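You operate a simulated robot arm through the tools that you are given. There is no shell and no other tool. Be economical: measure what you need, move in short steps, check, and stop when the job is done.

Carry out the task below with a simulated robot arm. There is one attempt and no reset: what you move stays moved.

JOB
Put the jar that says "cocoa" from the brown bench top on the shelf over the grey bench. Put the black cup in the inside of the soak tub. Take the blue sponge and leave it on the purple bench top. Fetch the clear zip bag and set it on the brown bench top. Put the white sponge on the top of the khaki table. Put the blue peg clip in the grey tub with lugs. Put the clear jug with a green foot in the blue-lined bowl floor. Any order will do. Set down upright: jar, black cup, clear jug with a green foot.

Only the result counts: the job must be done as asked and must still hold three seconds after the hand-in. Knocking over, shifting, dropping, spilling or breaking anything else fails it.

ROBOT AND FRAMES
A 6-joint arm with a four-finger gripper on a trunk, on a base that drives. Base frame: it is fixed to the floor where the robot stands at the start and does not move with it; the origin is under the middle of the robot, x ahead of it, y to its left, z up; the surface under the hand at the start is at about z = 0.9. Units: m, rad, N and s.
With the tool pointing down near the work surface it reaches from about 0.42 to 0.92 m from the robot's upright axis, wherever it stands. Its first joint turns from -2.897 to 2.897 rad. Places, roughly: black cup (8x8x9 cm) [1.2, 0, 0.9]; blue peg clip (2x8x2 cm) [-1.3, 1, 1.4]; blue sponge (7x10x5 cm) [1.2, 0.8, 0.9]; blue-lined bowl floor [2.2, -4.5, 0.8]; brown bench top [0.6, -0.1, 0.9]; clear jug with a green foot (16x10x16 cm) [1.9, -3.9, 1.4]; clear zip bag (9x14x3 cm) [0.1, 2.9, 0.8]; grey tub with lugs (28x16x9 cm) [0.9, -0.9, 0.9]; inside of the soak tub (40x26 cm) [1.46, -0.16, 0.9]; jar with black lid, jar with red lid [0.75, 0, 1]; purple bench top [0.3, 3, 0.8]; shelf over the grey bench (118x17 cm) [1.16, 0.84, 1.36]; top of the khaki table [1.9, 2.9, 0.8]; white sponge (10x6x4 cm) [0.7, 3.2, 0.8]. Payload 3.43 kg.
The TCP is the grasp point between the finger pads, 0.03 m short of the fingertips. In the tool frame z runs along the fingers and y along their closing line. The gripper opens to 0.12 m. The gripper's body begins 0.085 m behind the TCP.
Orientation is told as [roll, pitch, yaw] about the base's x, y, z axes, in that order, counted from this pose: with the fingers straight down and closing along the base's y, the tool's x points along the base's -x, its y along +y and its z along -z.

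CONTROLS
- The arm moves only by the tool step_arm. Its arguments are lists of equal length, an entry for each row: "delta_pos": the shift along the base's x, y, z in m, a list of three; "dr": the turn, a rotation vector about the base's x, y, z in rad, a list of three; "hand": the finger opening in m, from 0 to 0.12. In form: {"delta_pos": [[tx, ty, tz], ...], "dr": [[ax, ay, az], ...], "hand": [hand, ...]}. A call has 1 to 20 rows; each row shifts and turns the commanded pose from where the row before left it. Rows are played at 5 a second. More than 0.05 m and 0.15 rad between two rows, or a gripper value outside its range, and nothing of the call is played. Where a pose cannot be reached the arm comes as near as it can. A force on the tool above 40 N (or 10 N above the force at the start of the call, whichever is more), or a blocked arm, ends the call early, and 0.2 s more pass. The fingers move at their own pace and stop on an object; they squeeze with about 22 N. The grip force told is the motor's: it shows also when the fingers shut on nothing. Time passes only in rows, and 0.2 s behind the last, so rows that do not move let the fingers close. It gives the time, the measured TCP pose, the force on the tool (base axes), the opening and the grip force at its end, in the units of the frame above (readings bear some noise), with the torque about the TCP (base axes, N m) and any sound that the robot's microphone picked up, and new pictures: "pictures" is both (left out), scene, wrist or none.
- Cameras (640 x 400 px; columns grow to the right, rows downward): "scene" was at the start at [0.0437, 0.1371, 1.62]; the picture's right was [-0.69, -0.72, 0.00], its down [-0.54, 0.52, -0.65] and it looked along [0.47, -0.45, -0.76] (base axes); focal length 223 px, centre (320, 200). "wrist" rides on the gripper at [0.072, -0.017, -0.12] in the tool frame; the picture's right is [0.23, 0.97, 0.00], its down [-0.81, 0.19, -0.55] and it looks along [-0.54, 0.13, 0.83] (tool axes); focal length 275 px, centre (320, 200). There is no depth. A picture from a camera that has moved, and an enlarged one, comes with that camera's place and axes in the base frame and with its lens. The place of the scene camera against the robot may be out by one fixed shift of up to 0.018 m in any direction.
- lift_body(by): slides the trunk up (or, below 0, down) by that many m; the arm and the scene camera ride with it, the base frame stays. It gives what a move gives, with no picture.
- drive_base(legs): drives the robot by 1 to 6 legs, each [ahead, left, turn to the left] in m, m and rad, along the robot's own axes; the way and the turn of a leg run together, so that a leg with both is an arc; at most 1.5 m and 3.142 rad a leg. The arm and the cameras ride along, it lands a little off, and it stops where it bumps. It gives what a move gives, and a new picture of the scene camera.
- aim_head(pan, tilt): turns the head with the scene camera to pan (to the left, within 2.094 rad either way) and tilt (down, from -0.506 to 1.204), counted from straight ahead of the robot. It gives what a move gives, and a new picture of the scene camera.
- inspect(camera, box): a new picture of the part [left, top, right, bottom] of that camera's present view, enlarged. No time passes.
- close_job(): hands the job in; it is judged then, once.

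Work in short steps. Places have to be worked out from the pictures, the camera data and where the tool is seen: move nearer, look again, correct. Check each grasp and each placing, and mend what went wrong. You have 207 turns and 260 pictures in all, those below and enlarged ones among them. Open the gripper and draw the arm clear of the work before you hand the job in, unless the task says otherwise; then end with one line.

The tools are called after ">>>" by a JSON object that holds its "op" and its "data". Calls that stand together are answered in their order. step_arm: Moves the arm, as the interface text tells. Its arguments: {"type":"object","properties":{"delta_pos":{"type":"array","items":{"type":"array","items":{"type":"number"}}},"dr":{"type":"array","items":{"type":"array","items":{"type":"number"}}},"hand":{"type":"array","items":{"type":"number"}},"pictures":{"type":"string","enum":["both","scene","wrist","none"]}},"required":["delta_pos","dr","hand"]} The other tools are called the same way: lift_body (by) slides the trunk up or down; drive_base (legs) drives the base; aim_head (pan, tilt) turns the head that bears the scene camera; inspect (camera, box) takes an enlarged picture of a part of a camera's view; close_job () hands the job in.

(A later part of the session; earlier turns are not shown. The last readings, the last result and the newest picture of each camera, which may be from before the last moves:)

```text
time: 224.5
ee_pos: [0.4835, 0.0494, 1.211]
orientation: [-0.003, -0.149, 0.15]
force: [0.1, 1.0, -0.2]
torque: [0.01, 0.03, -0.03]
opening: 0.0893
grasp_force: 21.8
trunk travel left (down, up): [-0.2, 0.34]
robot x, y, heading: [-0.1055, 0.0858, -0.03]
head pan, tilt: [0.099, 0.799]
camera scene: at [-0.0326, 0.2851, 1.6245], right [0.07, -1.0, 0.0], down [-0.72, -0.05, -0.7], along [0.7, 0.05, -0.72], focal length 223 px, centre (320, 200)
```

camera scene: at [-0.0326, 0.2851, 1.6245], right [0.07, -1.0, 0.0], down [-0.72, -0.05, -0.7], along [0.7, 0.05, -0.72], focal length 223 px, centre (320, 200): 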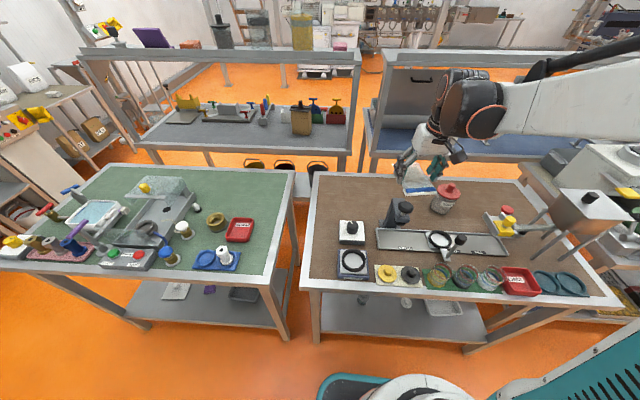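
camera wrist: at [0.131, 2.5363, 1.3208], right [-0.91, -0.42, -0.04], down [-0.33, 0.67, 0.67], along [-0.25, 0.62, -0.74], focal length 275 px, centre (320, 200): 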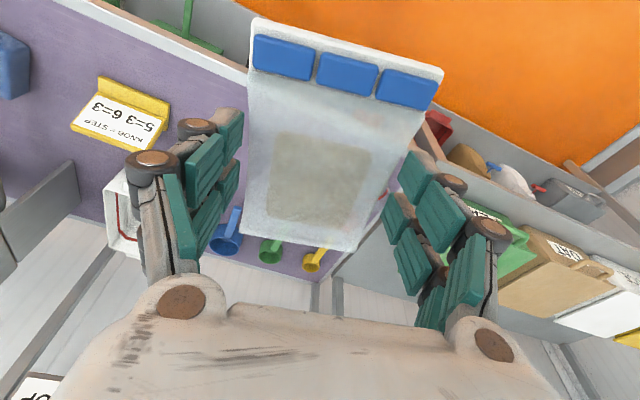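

The brown area around (0.70, 0.20) is free. I move the bag over it and descend.

>>> {"op": "step_arm", "data": {"delta_pos": [[0.036, 0.025, 0], [0.036, 0.025, 0], [0.036, 0.025, 0], [0.036, 0.025, 0], [0.036, 0.025, 0], [0.036, 0.025, 0], [0, 0, -0.045], [0, 0, -0.045], [0, 0, -0.045], [0, 0, -0.045], [0, 0, 0]], "dr": [[0, 0, 0], [0, 0, 0], [0, 0, 0], [0, 0, 0], [0, 0, 0], [0, 0, 0], [0, 0, 0], [0, 0, 0], [0, 0, 0], [0, 0, 0], [0, 0, 0]], "hand": [0.06, 0.06, 0.06, 0.06, 0.06, 0.06, 0.06, 0.06, 0.06, 0.06, 0.06], "pictures": "both"}}

```text
time: 226.9
ee_pos: [0.7005, 0.1972, 1.0264]
orientation: [-0.003, -0.15, 0.151]
force: [0.9, -0.8, -0.4]
torque: [0.03, 0.05, -0.01]
opening: 0.0898
grasp_force: 21.7
trunk travel left (down, up): [-0.2, 0.34]
robot x, y, heading: [-0.1075, 0.09, -0.036]
head pan, tilt: [0.099, 0.799]
camera scene: at [-0.0321, 0.2853, 1.6245], right [0.07, -1.0, 0.0], down [-0.72, -0.05, -0.7], along [0.7, 0.05, -0.72], focal length 223 px, centre (320, 200)
camera wrist: at [0.6154, 0.1674, 1.1364], right [-0.37, 0.93, -0.04], down [0.68, 0.3, 0.67], along [0.63, 0.22, -0.74], focal length 275 px, centre (320, 200)
```

scene: 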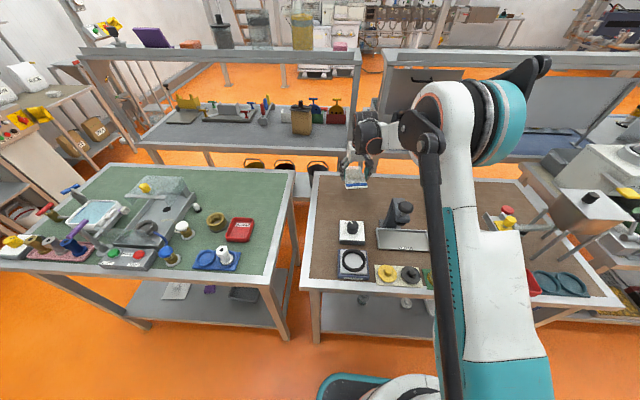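
wrist: 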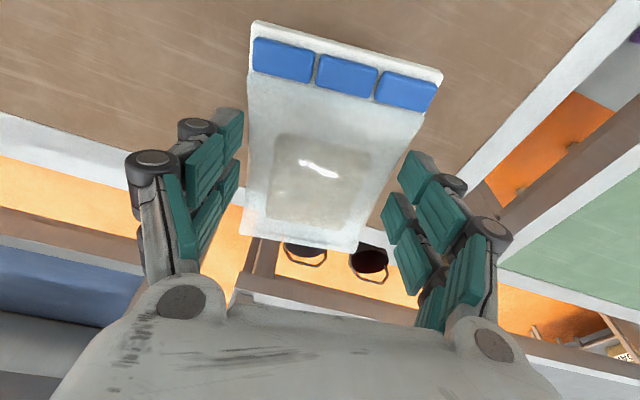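

Clear. Slightly back and lower to contact.

>>> {"op": "step_arm", "data": {"delta_pos": [[-0.015, 0, -0.03], [0, 0, -0.03], [0, 0, -0.015], [0, 0, -0.006], [0, 0, -0.006], [0, 0, -0.005], [0, 0, -0.005], [0, 0, -0.005]], "dr": [[0, 0, 0], [0, 0, 0], [0, 0, 0], [0, 0, 0], [0, 0, 0], [0, 0, 0], [0, 0, 0], [0, 0, 0]], "hand": [0.06, 0.06, 0.06, 0.06, 0.06, 0.06, 0.06, 0.06], "pictures": "none"}}

```text
time: 228.7
ee_pos: [0.6835, 0.1999, 0.9287]
orientation: [-0.004, -0.153, 0.149]
force: [2.7, 1.3, 16.1]
torque: [0.07, -0.1, 0.02]
opening: 0.0901
grasp_force: 22.0
trunk travel left (down, up): [-0.2, 0.34]
robot x, y, heading: [-0.1065, 0.0891, -0.034]
head pan, tilt: [0.099, 0.799]
```

Contact (16 N). Release and rise.

>>> {"op": "step_arm", "data": {"delta_pos": [[0, 0, 0.002], [0, 0, 0], [0, 0, 0], [0, 0, 0.03], [0, 0, 0.045], [0, 0, 0.045], [0, 0, 0.045], [-0.02, 0, 0.04], [-0.03, 0, 0.035], [-0.04, 0, 0.02], [-0.045, 0, 0], [0, 0, 0]], "dr": [[0, 0, 0], [0, 0, 0], [0, 0, 0], [0, 0, 0], [0, 0, 0], [0, 0, 0], [0, 0, 0], [0, 0, 0], [0, 0, 0], [0, 0, 0], [0, 0, 0], [0, 0, 0]], "hand": [0.11, 0.12, 0.12, 0.12, 0.12, 0.12, 0.12, 0.12, 0.12, 0.12, 0.12, 0.12], "pictures": "scene"}}

>>> {"op": "inspect", "data": {"camera": "scene", "box": [300, 140, 520, 290]}}

```text
time: 231.3
ee_pos: [0.5491, 0.1974, 1.1876]
orientation: [-0.004, -0.149, 0.149]
force: [-0.1, 0.4, -1.4]
torque: [0.01, 0.03, 0.01]
opening: 0.1199
grasp_force: 0.1
trunk travel left (down, up): [-0.2, 0.34]
robot x, y, heading: [-0.1087, 0.084, -0.033]
head pan, tilt: [0.099, 0.799]
camera scene: at [-0.0326, 0.2853, 1.6245], right [0.07, -1.0, 0.0], down [-0.72, -0.05, -0.7], along [0.7, 0.05, -0.72], focal length 223 px, centre (320, 200)
```

scene: 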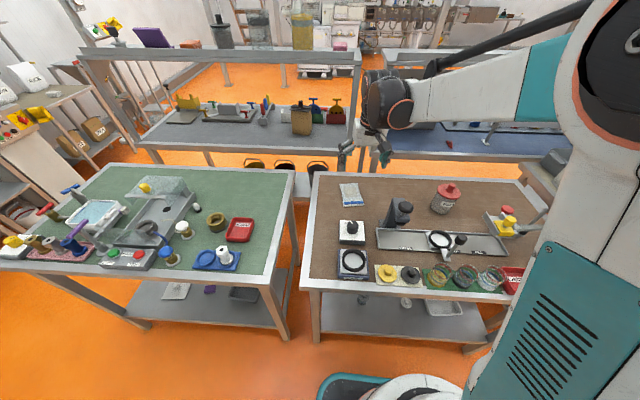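

```text
2.67 times, centred on (410, 215) of scene
camera zoom: at [-0.0326, 0.2853, 1.6245], right [0.07, -1.0, 0.0], down [-0.72, -0.05, -0.7], along [0.7, 0.05, -0.72], focal length 594 px, centre (80, 160)
```

zoom: 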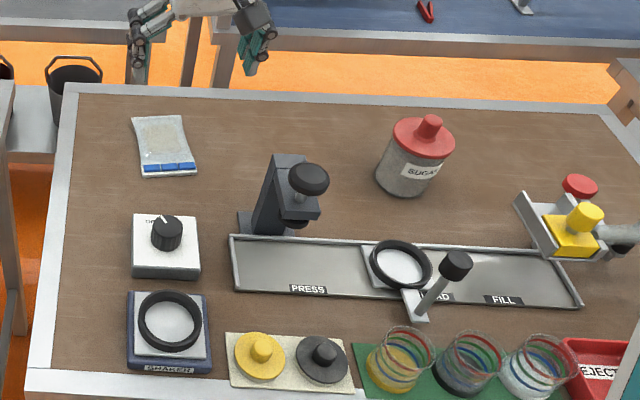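

Zip bag is on the brown bench. Next the peg clip on the wall shelf: raise the trunk, turn around and move in front of it.

>>> {"op": "lift_body", "data": {"by": 0.3}}

>>> {"op": "drive_base", "data": {"legs": [[-0.1, 0, 0], [0, 0, 1.6], [0, 0, 1.57], [0, -0.85, 0]]}}

>>> {"op": "aim_head", "data": {"pan": 0.1, "tilt": 0.5}}

```text
time: 234.3
ee_pos: [0.5497, 0.1977, 1.4881]
orientation: [-0.003, -0.151, 0.15]
force: [-0.6, -0.6, 0.2]
torque: [0.03, 0.0, -0.02]
opening: 0.1202
grasp_force: 0.0
trunk travel left (down, up): [-0.5, 0.04]
robot x, y, heading: [-0.1066, 0.0899, -0.03]
head pan, tilt: [0.099, 0.799]
```

```text
time: 247.4
ee_pos: [-0.8897, 0.793, 1.4886]
orientation: [-0.002, -0.151, -2.906]
force: [0.4, 0.4, 0.4]
torque: [0.0, 0.01, 0.02]
opening: 0.12
grasp_force: 0.0
trunk travel left (down, up): [-0.5, 0.04]
robot x, y, heading: [-0.2405, 0.9586, -3.089]
head pan, tilt: [0.099, 0.799]
camera scene: at [-0.2862, 0.7386, 1.9246], right [-0.15, 0.99, 0.0], down [0.71, 0.11, -0.7], along [-0.69, -0.11, -0.72], focal length 223 px, centre (320, 200)
```

scene: 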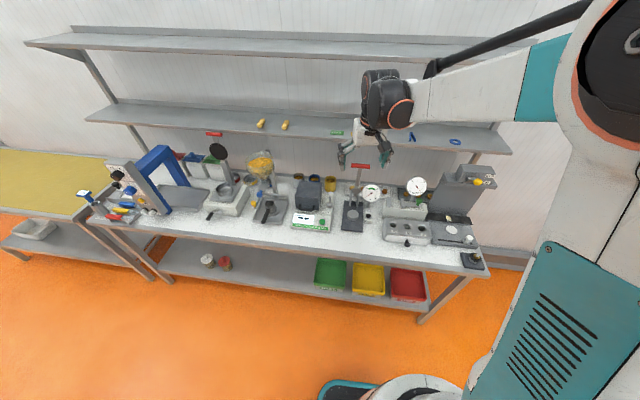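

```text
time: 248.2
ee_pos: [-0.8888, 0.7925, 1.4872]
orientation: [-0.004, -0.15, -2.906]
force: [0.8, -0.4, 0.3]
torque: [-0.01, -0.02, 0.03]
opening: 0.12
grasp_force: 0.0
trunk travel left (down, up): [-0.5, 0.04]
robot x, y, heading: [-0.2429, 0.9572, -3.091]
head pan, tilt: [0.099, 0.499]
camera scene: at [-0.2964, 0.7363, 1.9504], right [-0.15, 0.99, 0.0], down [0.47, 0.07, -0.88], along [-0.87, -0.13, -0.48], focal length 223 px, centre (320, 200)
```

scene: 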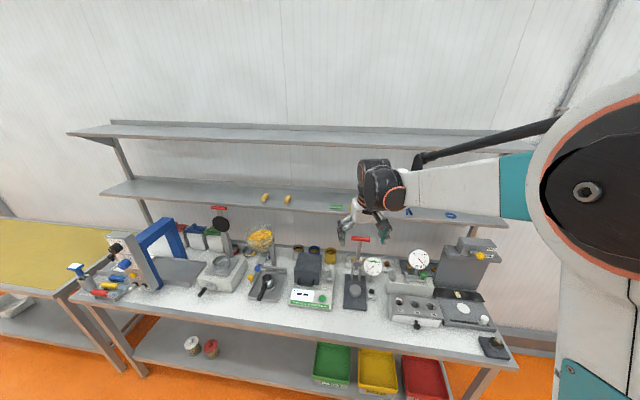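

>>> {"op": "inspect", "data": {"camera": "scene", "box": [320, 180, 480, 240]}}

>>> {"op": "step_arm", "data": {"delta_pos": [[0, 0.03, 0.02], [0, 0.04, 0.02], [0, 0.04, 0.02], [0, 0, 0]], "dr": [[0, 0, -0.12], [0, 0, -0.12], [0, 0, 0], [0, 0, 0]], "hand": [0.12, 0.12, 0.12, 0.12], "pictures": "wrist"}}

```text
4.00 times, centred on (400, 210) of scene
camera zoom: at [-0.2964, 0.7363, 1.9504], right [-0.15, 0.99, 0.0], down [0.47, 0.07, -0.88], along [-0.87, -0.13, -0.48], focal length 892 px, centre (0, 160)
```

zoom: 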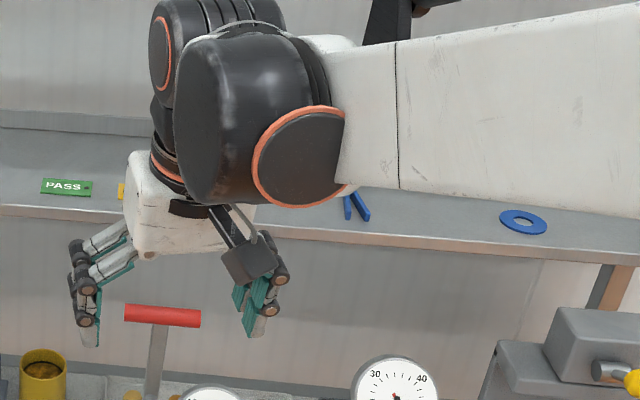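

```text
time: 249.2
ee_pos: [-0.8916, 0.9014, 1.5501]
orientation: [-0.003, -0.15, 3.136]
force: [-0.6, 0.0, -0.3]
torque: [0.06, -0.04, 0.0]
opening: 0.1198
grasp_force: 0.1
trunk travel left (down, up): [-0.5, 0.04]
robot x, y, heading: [-0.2413, 0.9572, -3.095]
head pan, tilt: [0.099, 0.499]
camera wrist: at [-0.8025, 0.9173, 1.6597], right [0.22, -0.97, -0.04], down [-0.72, -0.19, 0.67], along [-0.66, -0.12, -0.74], focal length 275 px, centre (320, 200)
```

wrist: 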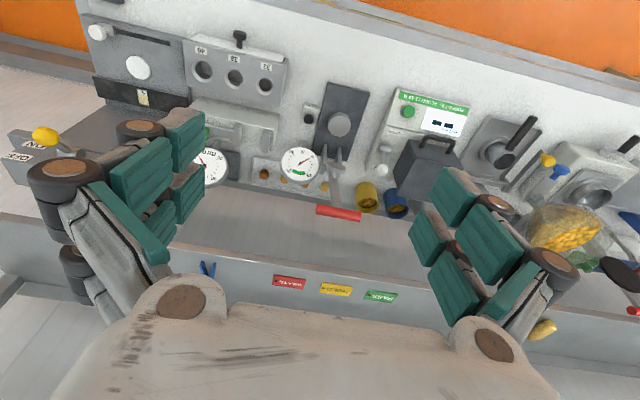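

The blue V-shaped peg clip lies near the front edge of the lower shelf at about (−1.28, 1.03). I tilt the tool more, pull back, then drive closer.

>>> {"op": "step_arm", "data": {"delta_pos": [[0.04, 0.02, 0], [0.04, 0.03, 0], [0.04, 0.03, 0], [0.03, 0.03, 0], [0, 0, 0]], "dr": [[0, 0.133, 0], [0, 0.133, 0], [0, 0.133, 0], [0, 0, 0], [0, 0, 0]], "hand": [0.08, 0.08, 0.08, 0.08, 0.08], "pictures": "none"}}

>>> {"op": "drive_base", "data": {"legs": [[0.28, 0, 0]]}}

>>> {"op": "step_arm", "data": {"delta_pos": [[0, 0, -0.02], [0, 0, -0.02], [0, 0, -0.02], [0, 0, 0]], "dr": [[0, 0, 0], [0, 0, 0], [0, 0, 0], [0, 0, 0]], "hand": [0.08, 0.08, 0.08, 0.08], "pictures": "wrist"}}

```text
time: 250.4
ee_pos: [-0.7374, 1.0051, 1.55]
orientation: [-0.003, -0.548, -3.125]
force: [-0.2, 0.2, 0.0]
torque: [0.01, -0.05, -0.02]
opening: 0.0801
grasp_force: 0.0
trunk travel left (down, up): [-0.5, 0.04]
robot x, y, heading: [-0.2446, 0.9566, -3.088]
head pan, tilt: [0.099, 0.499]
```

```text
time: 252.3
ee_pos: [-1.0172, 0.9886, 1.5491]
orientation: [-0.002, -0.549, -3.125]
force: [-0.9, -0.6, 0.3]
torque: [0.0, -0.04, -0.03]
opening: 0.0801
grasp_force: 0.1
trunk travel left (down, up): [-0.5, 0.04]
robot x, y, heading: [-0.5192, 0.9427, -3.086]
head pan, tilt: [0.099, 0.499]
camera scene: at [-0.5765, 0.7428, 1.9574], right [0.08, 1.0, 0.0], down [0.41, -0.03, -0.91], along [-0.91, 0.08, -0.41], focal length 223 px, centre (320, 200)
```

scene: 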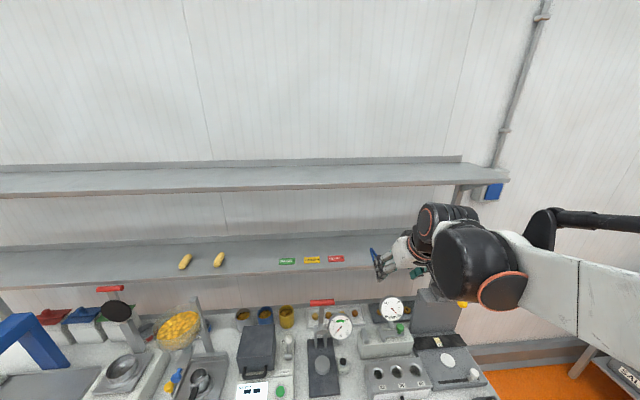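

```text
time: 253.3
ee_pos: [-1.017, 0.9843, 1.4889]
orientation: [-0.001, -0.549, -3.116]
force: [0.8, -0.9, 0.2]
torque: [0.02, 0.05, -0.01]
opening: 0.0801
grasp_force: 0.0
trunk travel left (down, up): [-0.5, 0.04]
robot x, y, heading: [-0.521, 0.9389, -3.08]
head pan, tilt: [0.099, 0.499]
camera wrist: at [-0.8928, 1.0042, 1.556], right [0.22, -0.97, -0.12], down [-0.4, -0.2, 0.89], along [-0.89, -0.15, -0.43], focal length 275 px, centre (320, 200)
```

wrist: 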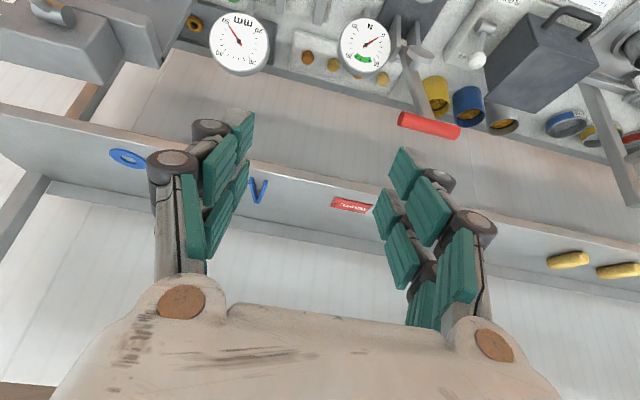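

Clip centre about (−1.30, 1.036), its long axis along x. I move to the pregrasp in front of it.

>>> {"op": "step_arm", "data": {"delta_pos": [[-0.043, 0.0104, 0], [-0.043, 0.0104, 0], [-0.043, 0.0104, 0], [-0.043, 0.0104, -0.01], [-0.043, 0.0104, -0.01], [0, 0, 0]], "dr": [[0, 0, 0], [0, 0, 0], [0, 0, 0], [0, 0, 0], [0, 0, 0], [0, 0, 0]], "hand": [0.06, 0.06, 0.06, 0.06, 0.06, 0.06], "pictures": "both"}}

```text
time: 254.7
ee_pos: [-1.2312, 1.0379, 1.47]
orientation: [-0.003, -0.549, -3.125]
force: [0.7, -0.1, 0.9]
torque: [0.0, 0.04, -0.01]
opening: 0.0601
grasp_force: 0.1
trunk travel left (down, up): [-0.5, 0.04]
robot x, y, heading: [-0.5222, 0.9441, -3.085]
head pan, tilt: [0.099, 0.499]
camera scene: at [-0.5702, 0.7206, 1.9506], right [-0.16, 0.99, 0.0], down [0.47, 0.07, -0.88], along [-0.87, -0.14, -0.48], focal length 223 px, centre (320, 200)
camera wrist: at [-1.1079, 1.0559, 1.5372], right [0.21, -0.97, -0.12], down [-0.4, -0.2, 0.89], along [-0.89, -0.14, -0.43], focal length 275 px, centre (320, 200)
```

scene: 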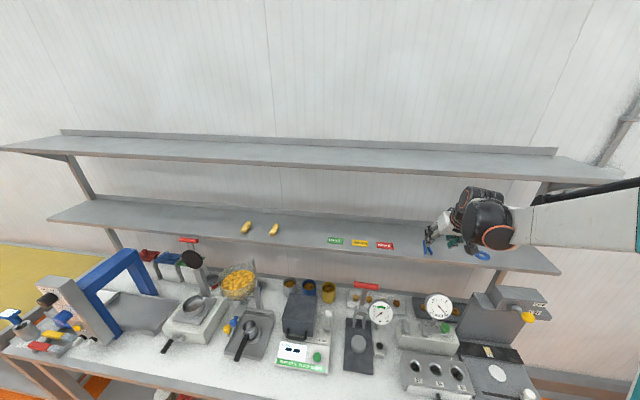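
wrist: 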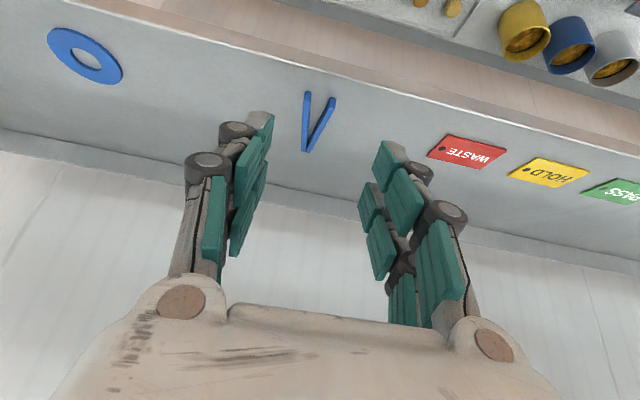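

Clip centre ≈(−1.30, 1.041). Descending toward the shelf surface with small final steps.

>>> {"op": "step_arm", "data": {"delta_pos": [[-0.02, 0.002, 0], [-0.019, 0, -0.031], [-0.019, 0, -0.031], [-0.006, 0, -0.01], [-0.002, 0, -0.004], [-0.002, 0, -0.004], [-0.001, 0, -0.003], [0, 0, -0.003]], "dr": [[0, 0, 0], [0, 0, 0], [0, 0, 0], [0, 0, 0], [0, 0, 0], [0, 0, 0], [0, 0, 0], [0, 0, 0]], "hand": [0.06, 0.06, 0.06, 0.06, 0.06, 0.06, 0.06, 0.06], "pictures": "wrist"}}

```text
time: 256.7
ee_pos: [-1.3008, 1.0415, 1.3858]
orientation: [-0.001, -0.555, -3.122]
force: [2.5, -0.3, 14.3]
torque: [-0.03, -0.16, 0.02]
opening: 0.0622
grasp_force: 1.4
trunk travel left (down, up): [-0.5, 0.04]
robot x, y, heading: [-0.5208, 0.9416, -3.088]
head pan, tilt: [0.099, 0.499]
stopped in row 8: the force on the tool passed its limit at 44 N (the readings are from after the stop); the commanded pose is now the measured one
camera wrist: at [-1.1761, 1.0608, 1.452], right [0.21, -0.97, -0.12], down [-0.39, -0.2, 0.9], along [-0.89, -0.14, -0.42], focal length 275 px, centre (320, 200)
```

wrist: 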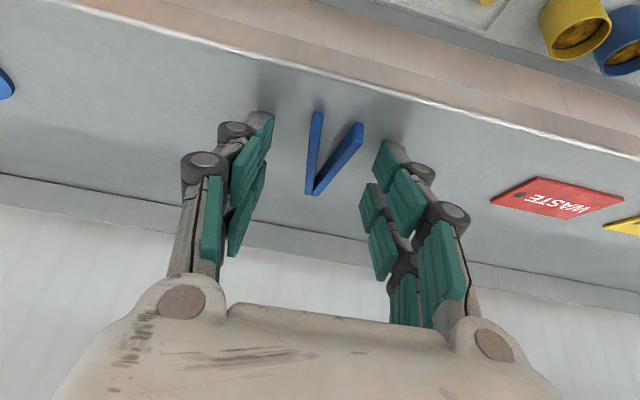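

Fingertips on the shelf, straddling the clip. Raise 3 mm and close.

>>> {"op": "step_arm", "data": {"delta_pos": [[0, 0, 0.003], [0, 0, 0], [0, 0, 0], [0, 0, 0], [0, 0, 0]], "dr": [[0, 0, 0], [0, 0, 0], [0, 0, 0], [0, 0, 0], [0, 0, 0]], "hand": [0.03, 0.0, 0.0, 0.0, 0.0], "pictures": "wrist"}}

```text
time: 257.9
ee_pos: [-1.3027, 1.0423, 1.3873]
orientation: [-0.001, -0.554, -3.123]
force: [0.6, 0.1, -0.4]
torque: [-0.01, -0.02, -0.02]
opening: 0.0171
grasp_force: 22.0
trunk travel left (down, up): [-0.5, 0.04]
robot x, y, heading: [-0.5205, 0.9418, -3.085]
head pan, tilt: [0.099, 0.499]
camera wrist: at [-1.1775, 1.0614, 1.4543], right [0.21, -0.97, -0.12], down [-0.4, -0.2, 0.9], along [-0.89, -0.14, -0.43], focal length 275 px, centre (320, 200)
```

wrist: 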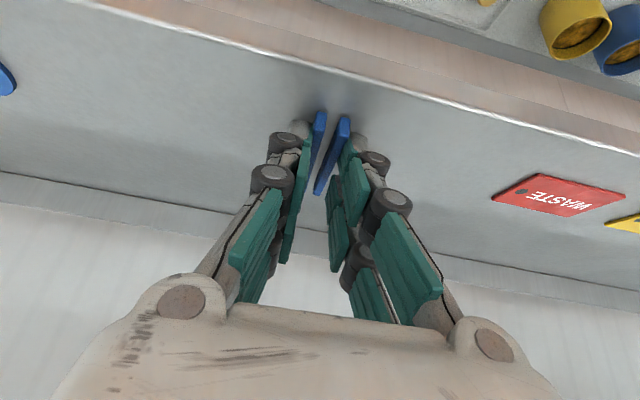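

Held at 0.017 m. Lift and retract, then check.

>>> {"op": "step_arm", "data": {"delta_pos": [[0.005, 0, 0.015], [0.015, 0, 0.025], [0.026, 0, 0.03], [0.04, 0, 0.02], [0.045, 0, 0.01], [0.045, 0, 0], [0.045, 0, 0], [0.045, 0, 0], [0.045, 0, 0]], "dr": [[0, 0, 0], [0, 0, 0], [0, 0, 0], [0, 0, 0], [0, 0, 0], [0, 0, 0], [0, 0, 0], [0, 0, 0], [0, 0, 0]], "hand": [0, 0, 0, 0, 0, 0, 0, 0, 0], "pictures": "wrist"}}

```text
time: 260.0
ee_pos: [-1.0624, 1.062, 1.4933]
orientation: [-0.001, -0.553, -3.116]
force: [0.1, 0.3, 0.1]
torque: [0.01, -0.03, 0.01]
opening: 0.0167
grasp_force: 22.3
trunk travel left (down, up): [-0.5, 0.04]
robot x, y, heading: [-0.5214, 0.9444, -3.081]
head pan, tilt: [0.099, 0.499]
stopped in row 9: the arm was blocked; the commanded pose is now the measured one
camera wrist: at [-0.938, 1.0807, 1.5606], right [0.22, -0.97, -0.12], down [-0.39, -0.2, 0.9], along [-0.89, -0.15, -0.43], focal length 275 px, centre (320, 200)
```

wrist: 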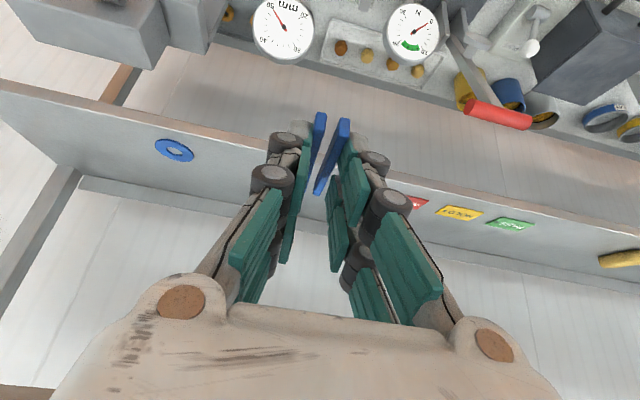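

Clip held. I back away, turn around to face the benches, and go right to the grey tub's table.

>>> {"op": "drive_base", "data": {"legs": [[-0.3, 0, 0], [0, 0, 1.55], [0, 0, 1.53], [0, -1.0, 0], [0, -0.75, 0]]}}

>>> {"op": "aim_head", "data": {"pan": 0.0, "tilt": 0.8}}

```text
time: 278.2
ee_pos: [0.2934, -0.9715, 1.4952]
orientation: [-0.001, -0.553, -0.045]
force: [-0.1, -0.2, 0.2]
torque: [-0.01, -0.01, 0.01]
opening: 0.0171
grasp_force: 22.0
trunk travel left (down, up): [-0.5, 0.04]
robot x, y, heading: [-0.234, -0.8145, -0.005]
head pan, tilt: [0.099, 0.499]
camera scene: at [-0.1557, -0.6118, 1.951], right [0.13, -0.99, 0.0], down [-0.47, -0.06, -0.88], along [0.87, 0.12, -0.47], focal length 223 px, centre (320, 200)
```

scene: 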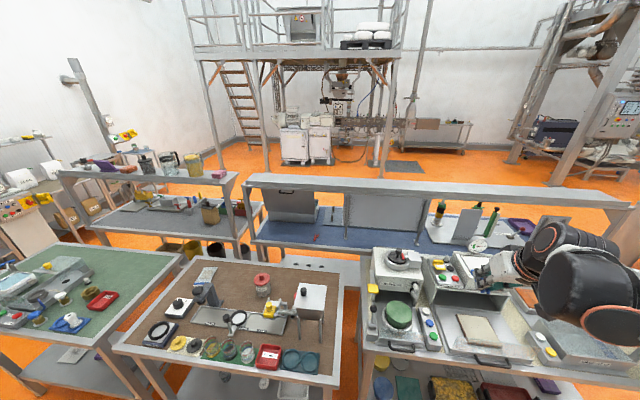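

```text
time: 279.0
ee_pos: [0.294, -0.9709, 1.4962]
orientation: [0.0, -0.553, -0.046]
force: [0.3, -0.4, -0.3]
torque: [-0.01, -0.01, -0.02]
opening: 0.0167
grasp_force: 21.6
trunk travel left (down, up): [-0.5, 0.04]
robot x, y, heading: [-0.2363, -0.8182, -0.008]
head pan, tilt: [0.0, 0.799]
camera scene: at [-0.1657, -0.6092, 1.9262], right [0.17, -0.98, 0.0], down [-0.69, -0.12, -0.71], along [0.7, 0.12, -0.7], focal length 223 px, centre (320, 200)
```

scene: 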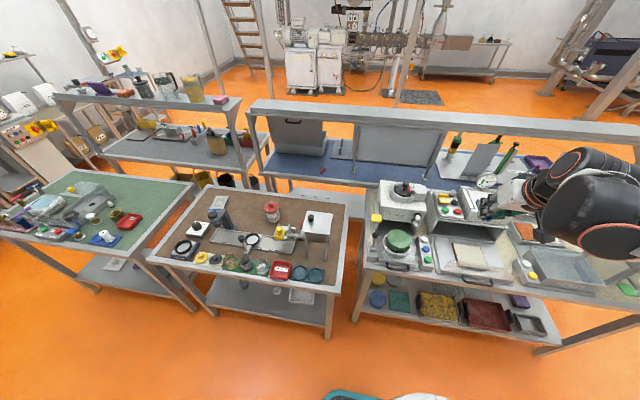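

>>> {"op": "inspect", "data": {"camera": "scene", "box": [350, 150, 560, 300]}}

>>> {"op": "inspect", "data": {"camera": "wrist", "box": [0, 0, 640, 400]}}

```text
2.67 times, centred on (455, 225) of scene
camera zoom: at [-0.1657, -0.6092, 1.9262], right [0.17, -0.98, 0.0], down [-0.69, -0.12, -0.71], along [0.7, 0.12, -0.7], focal length 594 px, centre (-40, 133)
```

zoom: 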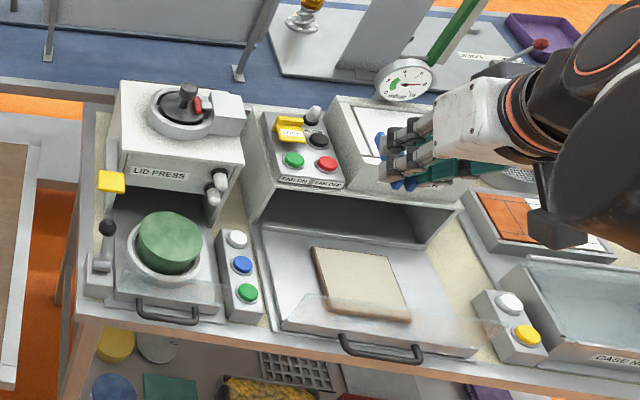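

```text
1.00 times, centred on (320, 200) of wrist (not enlarged: the box is as wide or as high as the picture)
camera zoom: at [0.1703, -0.9827, 1.5608], right [-0.15, 0.98, -0.12], down [0.41, 0.17, 0.9], along [0.9, 0.09, -0.43], focal length 275 px, centre (320, 200)
```

zoom: 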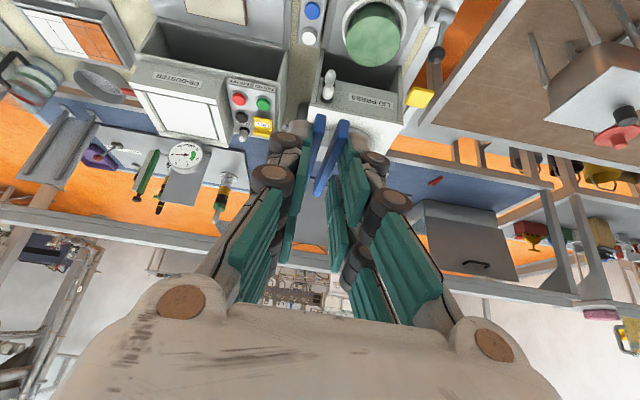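

I don't yet see which item is the grey tub with lugs; I move the arm ahead over the table for a closer wrist view.

>>> {"op": "step_arm", "data": {"delta_pos": [[0.045, 0.01, 0.02], [0.045, 0.01, 0.0], [0.045, 0.01, 0.0], [0.045, 0.01, 0], [0.045, 0.01, 0], [0, 0, 0]], "dr": [[0, 0.1, 0], [0, 0.12, 0], [0, 0.12, 0], [0, 0.1, 0], [0, 0, 0], [0, 0, 0]], "hand": [0, 0, 0, 0, 0, 0], "pictures": "both"}}

```text
refused: row 1 steps farther than a row can; nothing moved
```

>>> {"op": "step_arm", "data": {"delta_pos": [[0.04, 0.01, 0.02], [0.045, 0.01, 0.0], [0.045, 0.01, 0.0], [0.045, 0.01, 0], [0.045, 0.01, 0], [0, 0, 0]], "dr": [[0, 0.1, 0], [0, 0.12, 0], [0, 0.12, 0], [0, 0.1, 0], [0, 0, 0], [0, 0, 0]], "hand": [0, 0, 0, 0, 0, 0], "pictures": "both"}}

```text
time: 280.4
ee_pos: [0.5137, -0.9255, 1.5152]
orientation: [-0.019, -0.113, -0.039]
force: [-0.3, 0.4, 0.0]
torque: [0.02, -0.01, -0.01]
opening: 0.0169
grasp_force: 22.3
trunk travel left (down, up): [-0.5, 0.04]
robot x, y, heading: [-0.2346, -0.8151, -0.012]
head pan, tilt: [0.0, 0.799]
camera scene: at [-0.1668, -0.6243, 1.9247], right [-0.01, -1.0, 0.0], down [-0.72, 0.01, -0.7], along [0.7, -0.01, -0.72], focal length 223 px, centre (320, 200)
camera wrist: at [0.4289, -0.9369, 1.629], right [-0.19, 0.98, -0.05], down [0.75, 0.17, 0.64], along [0.63, 0.09, -0.77], focal length 275 px, centre (320, 200)
```

scene: 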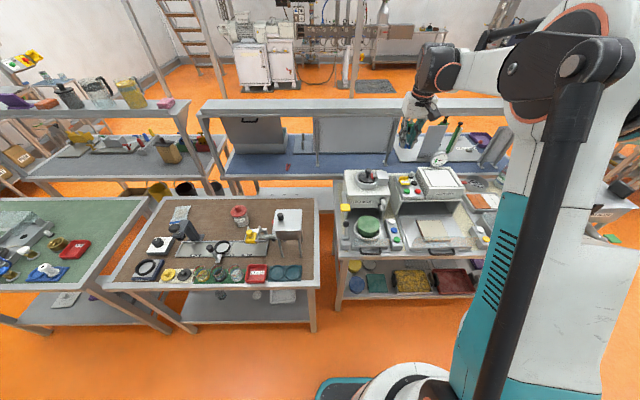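
wrist: 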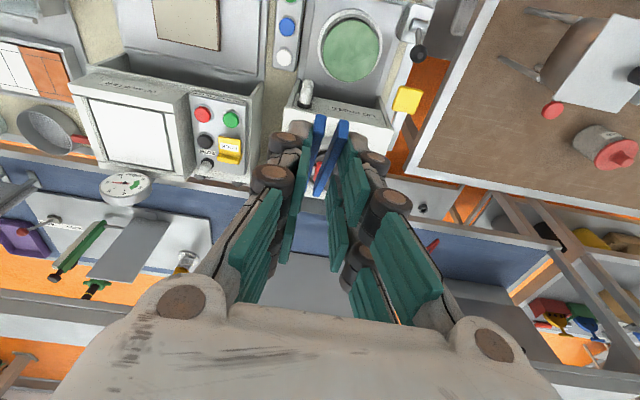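

>>> {"op": "inspect", "data": {"camera": "scene", "box": [325, 150, 485, 260]}}

>>> {"op": "inspect", "data": {"camera": "wrist", "box": [230, 20, 470, 220]}}

```text
3.64 times, centred on (405, 205) of scene
camera zoom: at [-0.1668, -0.6243, 1.9247], right [-0.01, -1.0, 0.0], down [-0.72, 0.01, -0.7], along [0.7, -0.01, -0.72], focal length 811 px, centre (11, 182)
```

zoom: 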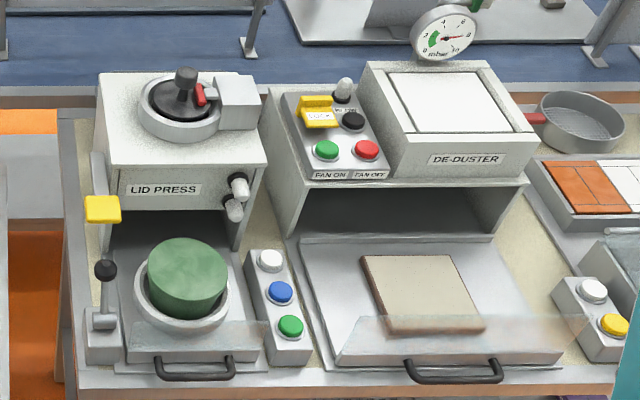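

```text
2.00 times, centred on (350, 120) of wrist
camera zoom: at [0.4289, -0.9369, 1.629], right [-0.19, 0.98, -0.05], down [0.75, 0.17, 0.64], along [0.63, 0.09, -0.77], focal length 551 px, centre (260, 360)
```

zoom: 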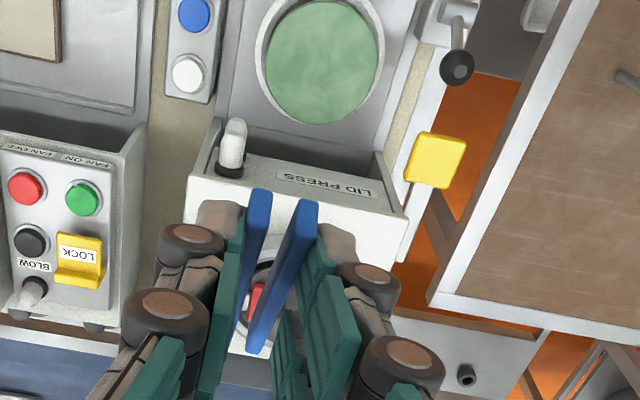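

Nothing labelled clearly; the spot (0.9, −0.9) may be hidden behind the lid press head. I shift the wrist camera forward and left to look behind it.

>>> {"op": "step_arm", "data": {"delta_pos": [[0.045, 0.02, 0], [0.045, 0.02, 0], [0.045, 0.02, 0], [0.045, 0.02, 0], [0, 0.04, 0], [0, 0.04, 0], [0, 0, 0]], "dr": [[0, 0, 0], [0, 0, 0], [0, 0, 0], [0, 0, 0], [0, 0, 0], [0, 0, 0], [0, 0, 0]], "hand": [0, 0, 0, 0, 0, 0, 0], "pictures": "wrist"}}

```text
time: 282.0
ee_pos: [0.6775, -0.7658, 1.5124]
orientation: [-0.021, -0.114, -0.041]
force: [-1.3, -0.5, 0.2]
torque: [0.03, -0.02, -0.01]
opening: 0.0172
grasp_force: 21.5
out of reach, approached as far as the arm can: row 4, 6
trunk travel left (down, up): [-0.5, 0.04]
robot x, y, heading: [-0.2367, -0.81, -0.011]
head pan, tilt: [0.0, 0.799]
camera wrist: at [0.5925, -0.7781, 1.6251], right [-0.19, 0.98, -0.05], down [0.75, 0.17, 0.64], along [0.63, 0.09, -0.77], focal length 275 px, centre (320, 200)
```

wrist: 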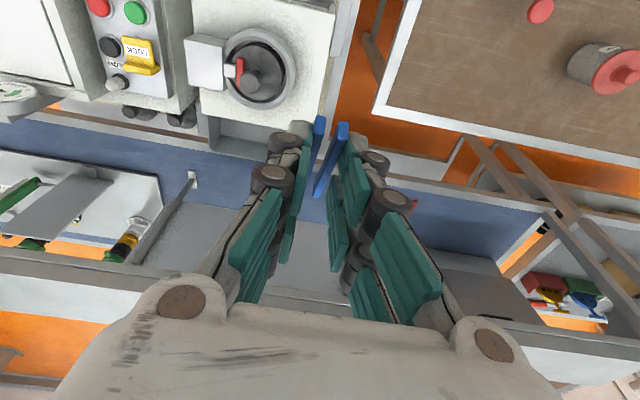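

>>> {"op": "inspect", "data": {"camera": "wrist", "box": [100, 0, 380, 180]}}

```text
2.22 times, centred on (240, 90) of wrist
camera zoom: at [0.5925, -0.7781, 1.6251], right [-0.19, 0.98, -0.05], down [0.75, 0.17, 0.64], along [0.63, 0.09, -0.77], focal length 612 px, centre (498, 444)
```

zoom: 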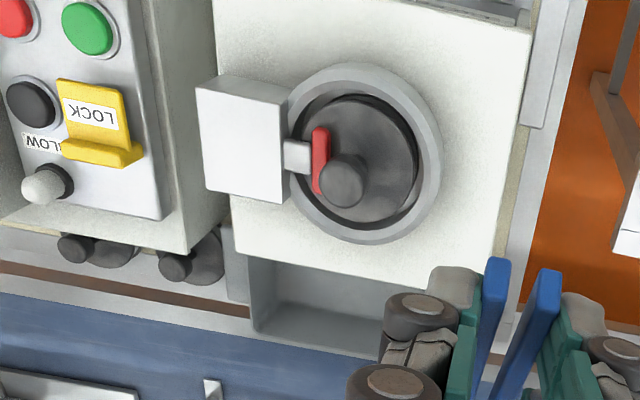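

Found it: an open grey tub with a lug sits right behind the lid press head, about x 0.85–1.01, y −1.02…−0.74. I retract a little, turn the tool 90° (camera away from the press head) and drive closer.

>>> {"op": "step_arm", "data": {"delta_pos": [[-0.03, -0.01, 0], [-0.03, -0.01, 0], [-0.03, -0.01, 0], [-0.03, -0.01, 0], [-0.03, -0.01, 0], [0, -0.01, 0], [0, -0.01, 0], [0, -0.01, 0], [0, -0.01, 0], [0, -0.01, 0], [0, 0, 0], [0, 0, 0]], "dr": [[0, 0, 0.1464], [0, 0, 0.1464], [0, 0, 0.1464], [0, 0, 0.1464], [0, 0, 0.1464], [0, 0, 0.1464], [0, 0, 0.1464], [0, 0, 0.1464], [0, 0, 0.1464], [0, 0, 0.1464], [0, 0, 0.1464], [0, 0, 0]], "hand": [0, 0, 0, 0, 0, 0, 0, 0, 0, 0, 0, 0], "pictures": "none"}}

>>> {"op": "drive_base", "data": {"legs": [[0.27, 0, 0]]}}

```text
time: 284.6
ee_pos: [0.613, -0.8646, 1.5764]
orientation: [-0.022, -0.113, 1.574]
force: [-0.1, 0.8, -0.1]
torque: [-0.02, 0.03, 0.01]
opening: 0.017
grasp_force: 21.7
out of reach, approached as far as the arm can: row 1, 2, 3, 4, 5
trunk travel left (down, up): [-0.5, 0.04]
robot x, y, heading: [-0.2362, -0.81, -0.007]
head pan, tilt: [0.0, 0.799]
```

```text
time: 286.5
ee_pos: [0.897, -0.8643, 1.5761]
orientation: [-0.019, -0.114, 1.576]
force: [0.4, -0.2, -0.5]
torque: [-0.01, 0.06, 0.01]
opening: 0.0171
grasp_force: 22.2
trunk travel left (down, up): [-0.5, 0.04]
robot x, y, heading: [0.0437, -0.8175, -0.008]
head pan, tilt: [0.0, 0.799]
camera scene: at [0.1167, -0.6263, 1.9244], right [-0.01, -1.0, 0.0], down [-0.72, 0.0, -0.7], along [0.7, 0.0, -0.72], focal length 223 px, centre (320, 200)
```

scene: 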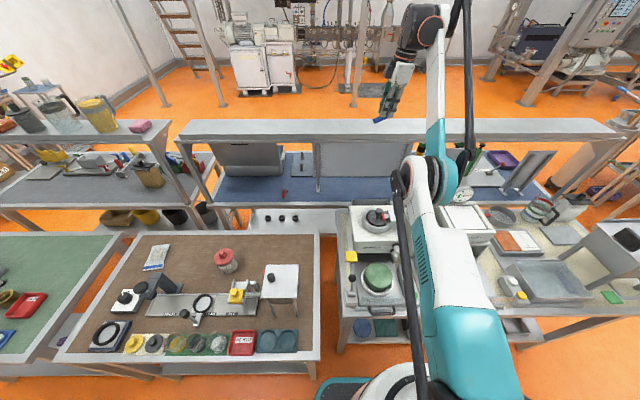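

Lower the trunk 0.3 m and look down into the tub.

>>> {"op": "lift_body", "data": {"by": -0.3}}

>>> {"op": "step_arm", "data": {"delta_pos": [[0.02, -0.01, -0.02], [0, 0, 0]], "dr": [[0, 0, 0], [0, 0, 0]], "hand": [0, 0], "pictures": "both"}}

```text
time: 289.5
ee_pos: [0.8943, -0.863, 1.2761]
orientation: [-0.02, -0.113, 1.576]
force: [0.2, 0.7, -0.5]
torque: [0.01, 0.02, -0.02]
opening: 0.0167
grasp_force: 22.1
trunk travel left (down, up): [-0.2, 0.34]
robot x, y, heading: [0.047, -0.8173, -0.007]
head pan, tilt: [0.0, 0.799]
```

```text
time: 290.1
ee_pos: [0.9149, -0.8734, 1.2573]
orientation: [-0.021, -0.113, 1.577]
force: [-0.2, -0.7, -0.5]
torque: [0.02, 0.0, 0.01]
opening: 0.0168
grasp_force: 22.1
trunk travel left (down, up): [-0.2, 0.34]
robot x, y, heading: [0.0453, -0.8206, -0.006]
head pan, tilt: [0.0, 0.799]
camera scene: at [0.1151, -0.6264, 1.6246], right [-0.01, -1.0, 0.0], down [-0.72, 0.0, -0.7], along [0.7, 0.0, -0.72], focal length 223 px, centre (320, 200)
camera wrist: at [0.9299, -0.959, 1.37], right [-0.97, -0.23, -0.05], down [-0.21, 0.74, 0.64], along [-0.11, 0.63, -0.77], focal length 275 px, centre (320, 200)
```

scene: 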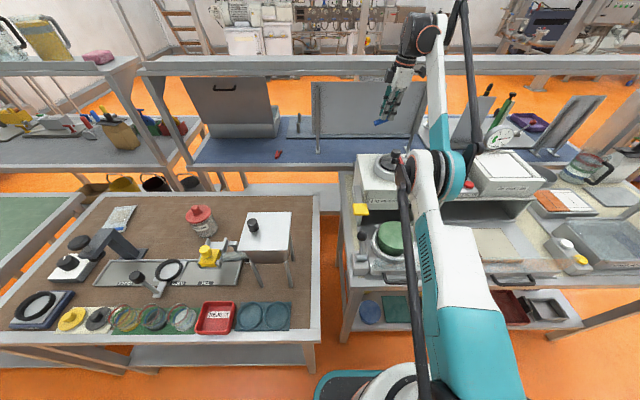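
wrist: 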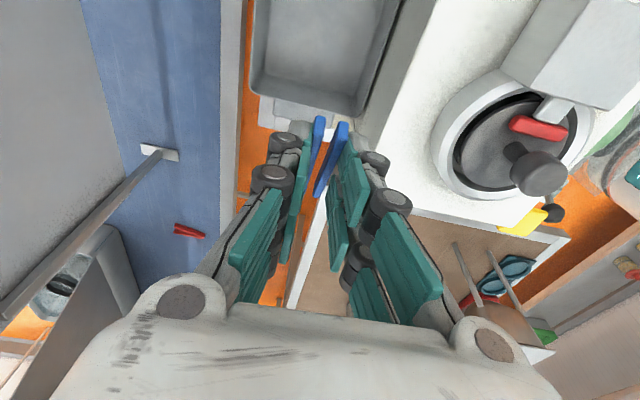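

Tub interior spans roughly x 0.86–1.01, y −1.02…−0.82. I move to (0.933, −0.895) and lower the clip inside the rim.

>>> {"op": "step_arm", "data": {"delta_pos": [[0.018, -0.022, -0.02], [0, 0, -0.045], [0, 0, -0.045], [0, 0, -0.045], [0, 0, -0.045], [0, 0, -0.04], [0, 0, 0]], "dr": [[0, 0, 0], [0, 0, 0], [0, 0, 0], [0, 0, 0], [0, 0, 0], [0, 0, 0], [0, 0, 0]], "hand": [0, 0, 0, 0, 0, 0, 0], "pictures": "both"}}

```text
time: 291.7
ee_pos: [0.9694, -0.8982, 1.026]
orientation: [-0.021, -0.113, 1.577]
force: [0.0, 0.2, -0.5]
torque: [0.0, 0.01, 0.01]
opening: 0.0166
grasp_force: 22.3
out of reach, approached as far as the arm can: row 1, 3, 4, 5
trunk travel left (down, up): [-0.2, 0.34]
robot x, y, heading: [0.0459, -0.8166, -0.005]
head pan, tilt: [0.0, 0.799]
camera scene: at [0.1148, -0.6263, 1.6246], right [-0.01, -1.0, 0.0], down [-0.72, 0.0, -0.7], along [0.7, 0.0, -0.72], focal length 223 px, centre (320, 200)
camera wrist: at [0.9848, -0.9826, 1.1391], right [-0.97, -0.23, -0.05], down [-0.21, 0.74, 0.64], along [-0.11, 0.63, -0.77], focal length 275 px, centre (320, 200)
```

scene: 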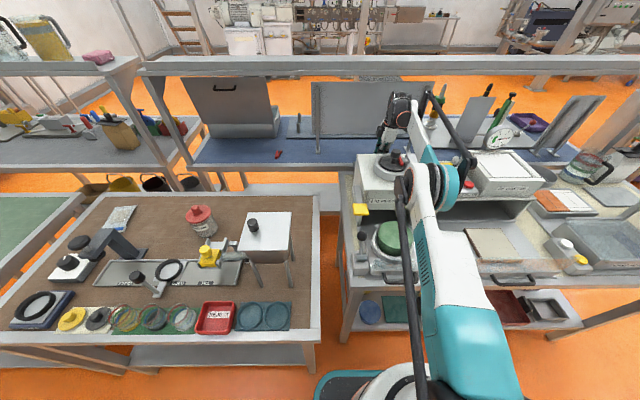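
wrist: 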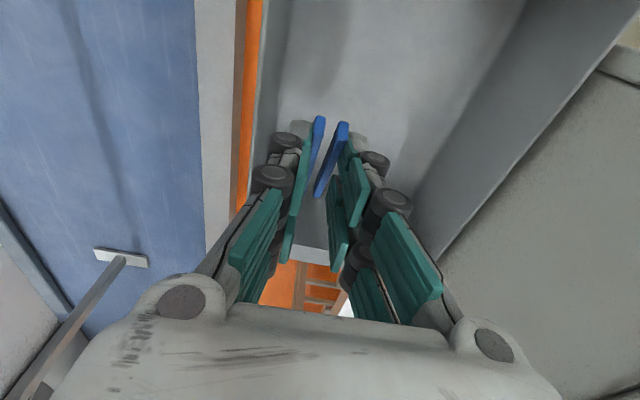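

The clip hangs over the tub interior but a bit to the far side. I nudge back toward −x and lower a little.

>>> {"op": "step_arm", "data": {"delta_pos": [[-0.015, 0, 0], [-0.015, 0, -0.01], [0, 0, -0.015], [0, 0, -0.015], [0, 0, 0]], "dr": [[0, 0, 0], [0, 0, 0], [0, 0, 0], [0, 0, 0], [0, 0, 0]], "hand": [0, 0, 0, 0, 0], "pictures": "wrist"}}

```text
time: 292.9
ee_pos: [0.9367, -0.8974, 0.9849]
orientation: [-0.02, -0.113, 1.577]
force: [0.2, 0.7, 0.1]
torque: [-0.01, 0.0, 0.0]
opening: 0.0167
grasp_force: 22.1
trunk travel left (down, up): [-0.2, 0.34]
robot x, y, heading: [0.0438, -0.8198, -0.005]
head pan, tilt: [0.0, 0.799]
camera wrist: at [0.9525, -0.9825, 1.0988], right [-0.97, -0.23, -0.05], down [-0.21, 0.74, 0.64], along [-0.11, 0.63, -0.77], focal length 275 px, centre (320, 200)
```

wrist: 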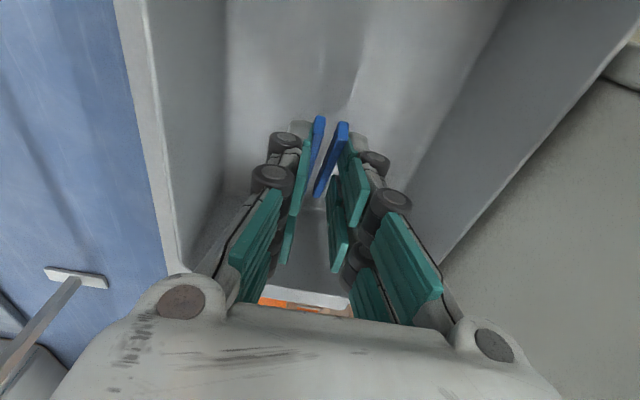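

Fingers are inside the tub, well centred. Lower 2.5 cm more and release.

>>> {"op": "step_arm", "data": {"delta_pos": [[0, 0, -0.01], [0, 0, -0.01], [0, 0, -0.007], [0, 0, 0], [0, 0, 0], [0, 0, 0], [0, 0, 0]], "dr": [[0, 0, 0], [0, 0, 0], [0, 0, 0], [0, 0, 0], [0, 0, 0], [0, 0, 0], [0, 0, 0]], "hand": [0, 0, 0, 0.02, 0.05, 0.05, 0.05], "pictures": "wrist"}}

```text
time: 294.5
ee_pos: [0.933, -0.8998, 0.9611]
orientation: [-0.023, -0.117, 1.574]
force: [-0.2, -0.3, 0.0]
torque: [0.0, 0.02, 0.02]
opening: 0.0501
grasp_force: 0.0
trunk travel left (down, up): [-0.2, 0.34]
robot x, y, heading: [0.0469, -0.8148, -0.003]
head pan, tilt: [0.0, 0.799]
camera wrist: at [0.949, -0.9854, 1.0744], right [-0.97, -0.23, -0.05], down [-0.21, 0.74, 0.64], along [-0.11, 0.63, -0.77], focal length 275 px, centre (320, 200)
```

wrist: 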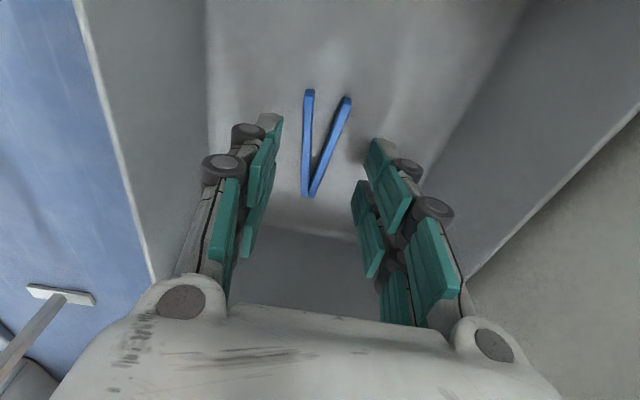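

The clip lies on the tub floor. I rise, raise and retract the arm, and drive down the aisle toward the jug.

>>> {"op": "step_arm", "data": {"delta_pos": [[0, 0, 0.045], [0, 0, 0.045], [0, 0, 0.045], [0, 0, 0.045], [0, 0, 0.045], [0, 0, 0.045], [-0.045, 0, 0], [-0.045, 0, 0], [-0.045, 0, 0], [-0.045, 0, 0], [-0.045, 0, 0], [-0.045, 0, 0], [-0.045, 0, 0], [0, 0, 0]], "dr": [[0, 0, 0], [0, 0, 0], [0, 0, 0], [0, 0, 0], [0, 0, 0], [0, 0, 0], [0, 0, -0.14], [0, 0, -0.14], [0, 0, -0.14], [0, 0, -0.14], [0, 0, -0.14], [0, 0, -0.14], [0, 0, -0.14], [0, 0, 0]], "hand": [0.05, 0.05, 0.05, 0.05, 0.1, 0.1, 0.1, 0.1, 0.1, 0.1, 0.1, 0.1, 0.1, 0.1], "pictures": "none"}}

>>> {"op": "lift_body", "data": {"by": 0.15}}

>>> {"op": "drive_base", "data": {"legs": [[-0.33, 0, 0], [0, 0, -1.57], [0.9, 0, 0]]}}

```text
time: 297.5
ee_pos: [0.6096, -0.9, 1.2229]
orientation: [-0.021, -0.112, 0.596]
force: [-0.4, 0.2, 0.1]
torque: [-0.01, -0.02, -0.02]
opening: 0.1
grasp_force: 0.0
out of reach, approached as far as the arm can: row 6
trunk travel left (down, up): [-0.2, 0.34]
robot x, y, heading: [0.0454, -0.8163, -0.005]
head pan, tilt: [0.0, 0.799]
```

```text
time: 299.3
ee_pos: [0.6104, -0.8995, 1.3734]
orientation: [-0.021, -0.113, 0.597]
force: [0.3, 0.2, -0.1]
torque: [0.01, 0.01, 0.04]
opening: 0.1001
grasp_force: 0.0
trunk travel left (down, up): [-0.35, 0.19]
robot x, y, heading: [0.0462, -0.8169, -0.005]
head pan, tilt: [0.0, 0.799]
```

```text
time: 309.5
ee_pos: [-0.3325, -2.2751, 1.3725]
orientation: [-0.022, -0.114, -0.948]
force: [-0.1, 0.0, 0.2]
torque: [0.01, -0.04, -0.02]
opening: 0.1002
grasp_force: 0.1
trunk travel left (down, up): [-0.35, 0.19]
robot x, y, heading: [-0.2654, -1.707, -1.551]
head pan, tilt: [0.0, 0.799]
camera scene: at [-0.0555, -1.7755, 1.7745], right [-1.0, -0.02, 0.0], down [-0.01, 0.72, -0.7], along [0.01, -0.7, -0.72], focal length 223 px, centre (320, 200)
```

scene: 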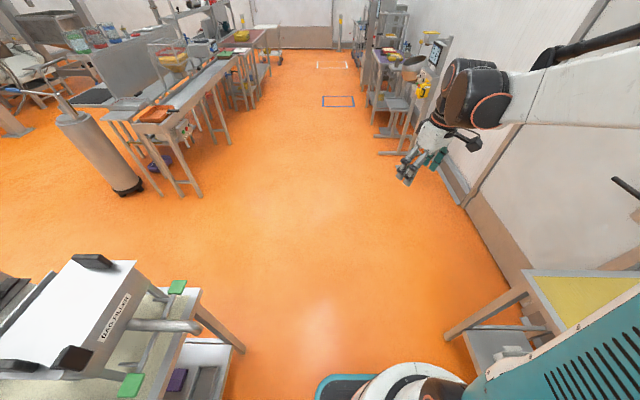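

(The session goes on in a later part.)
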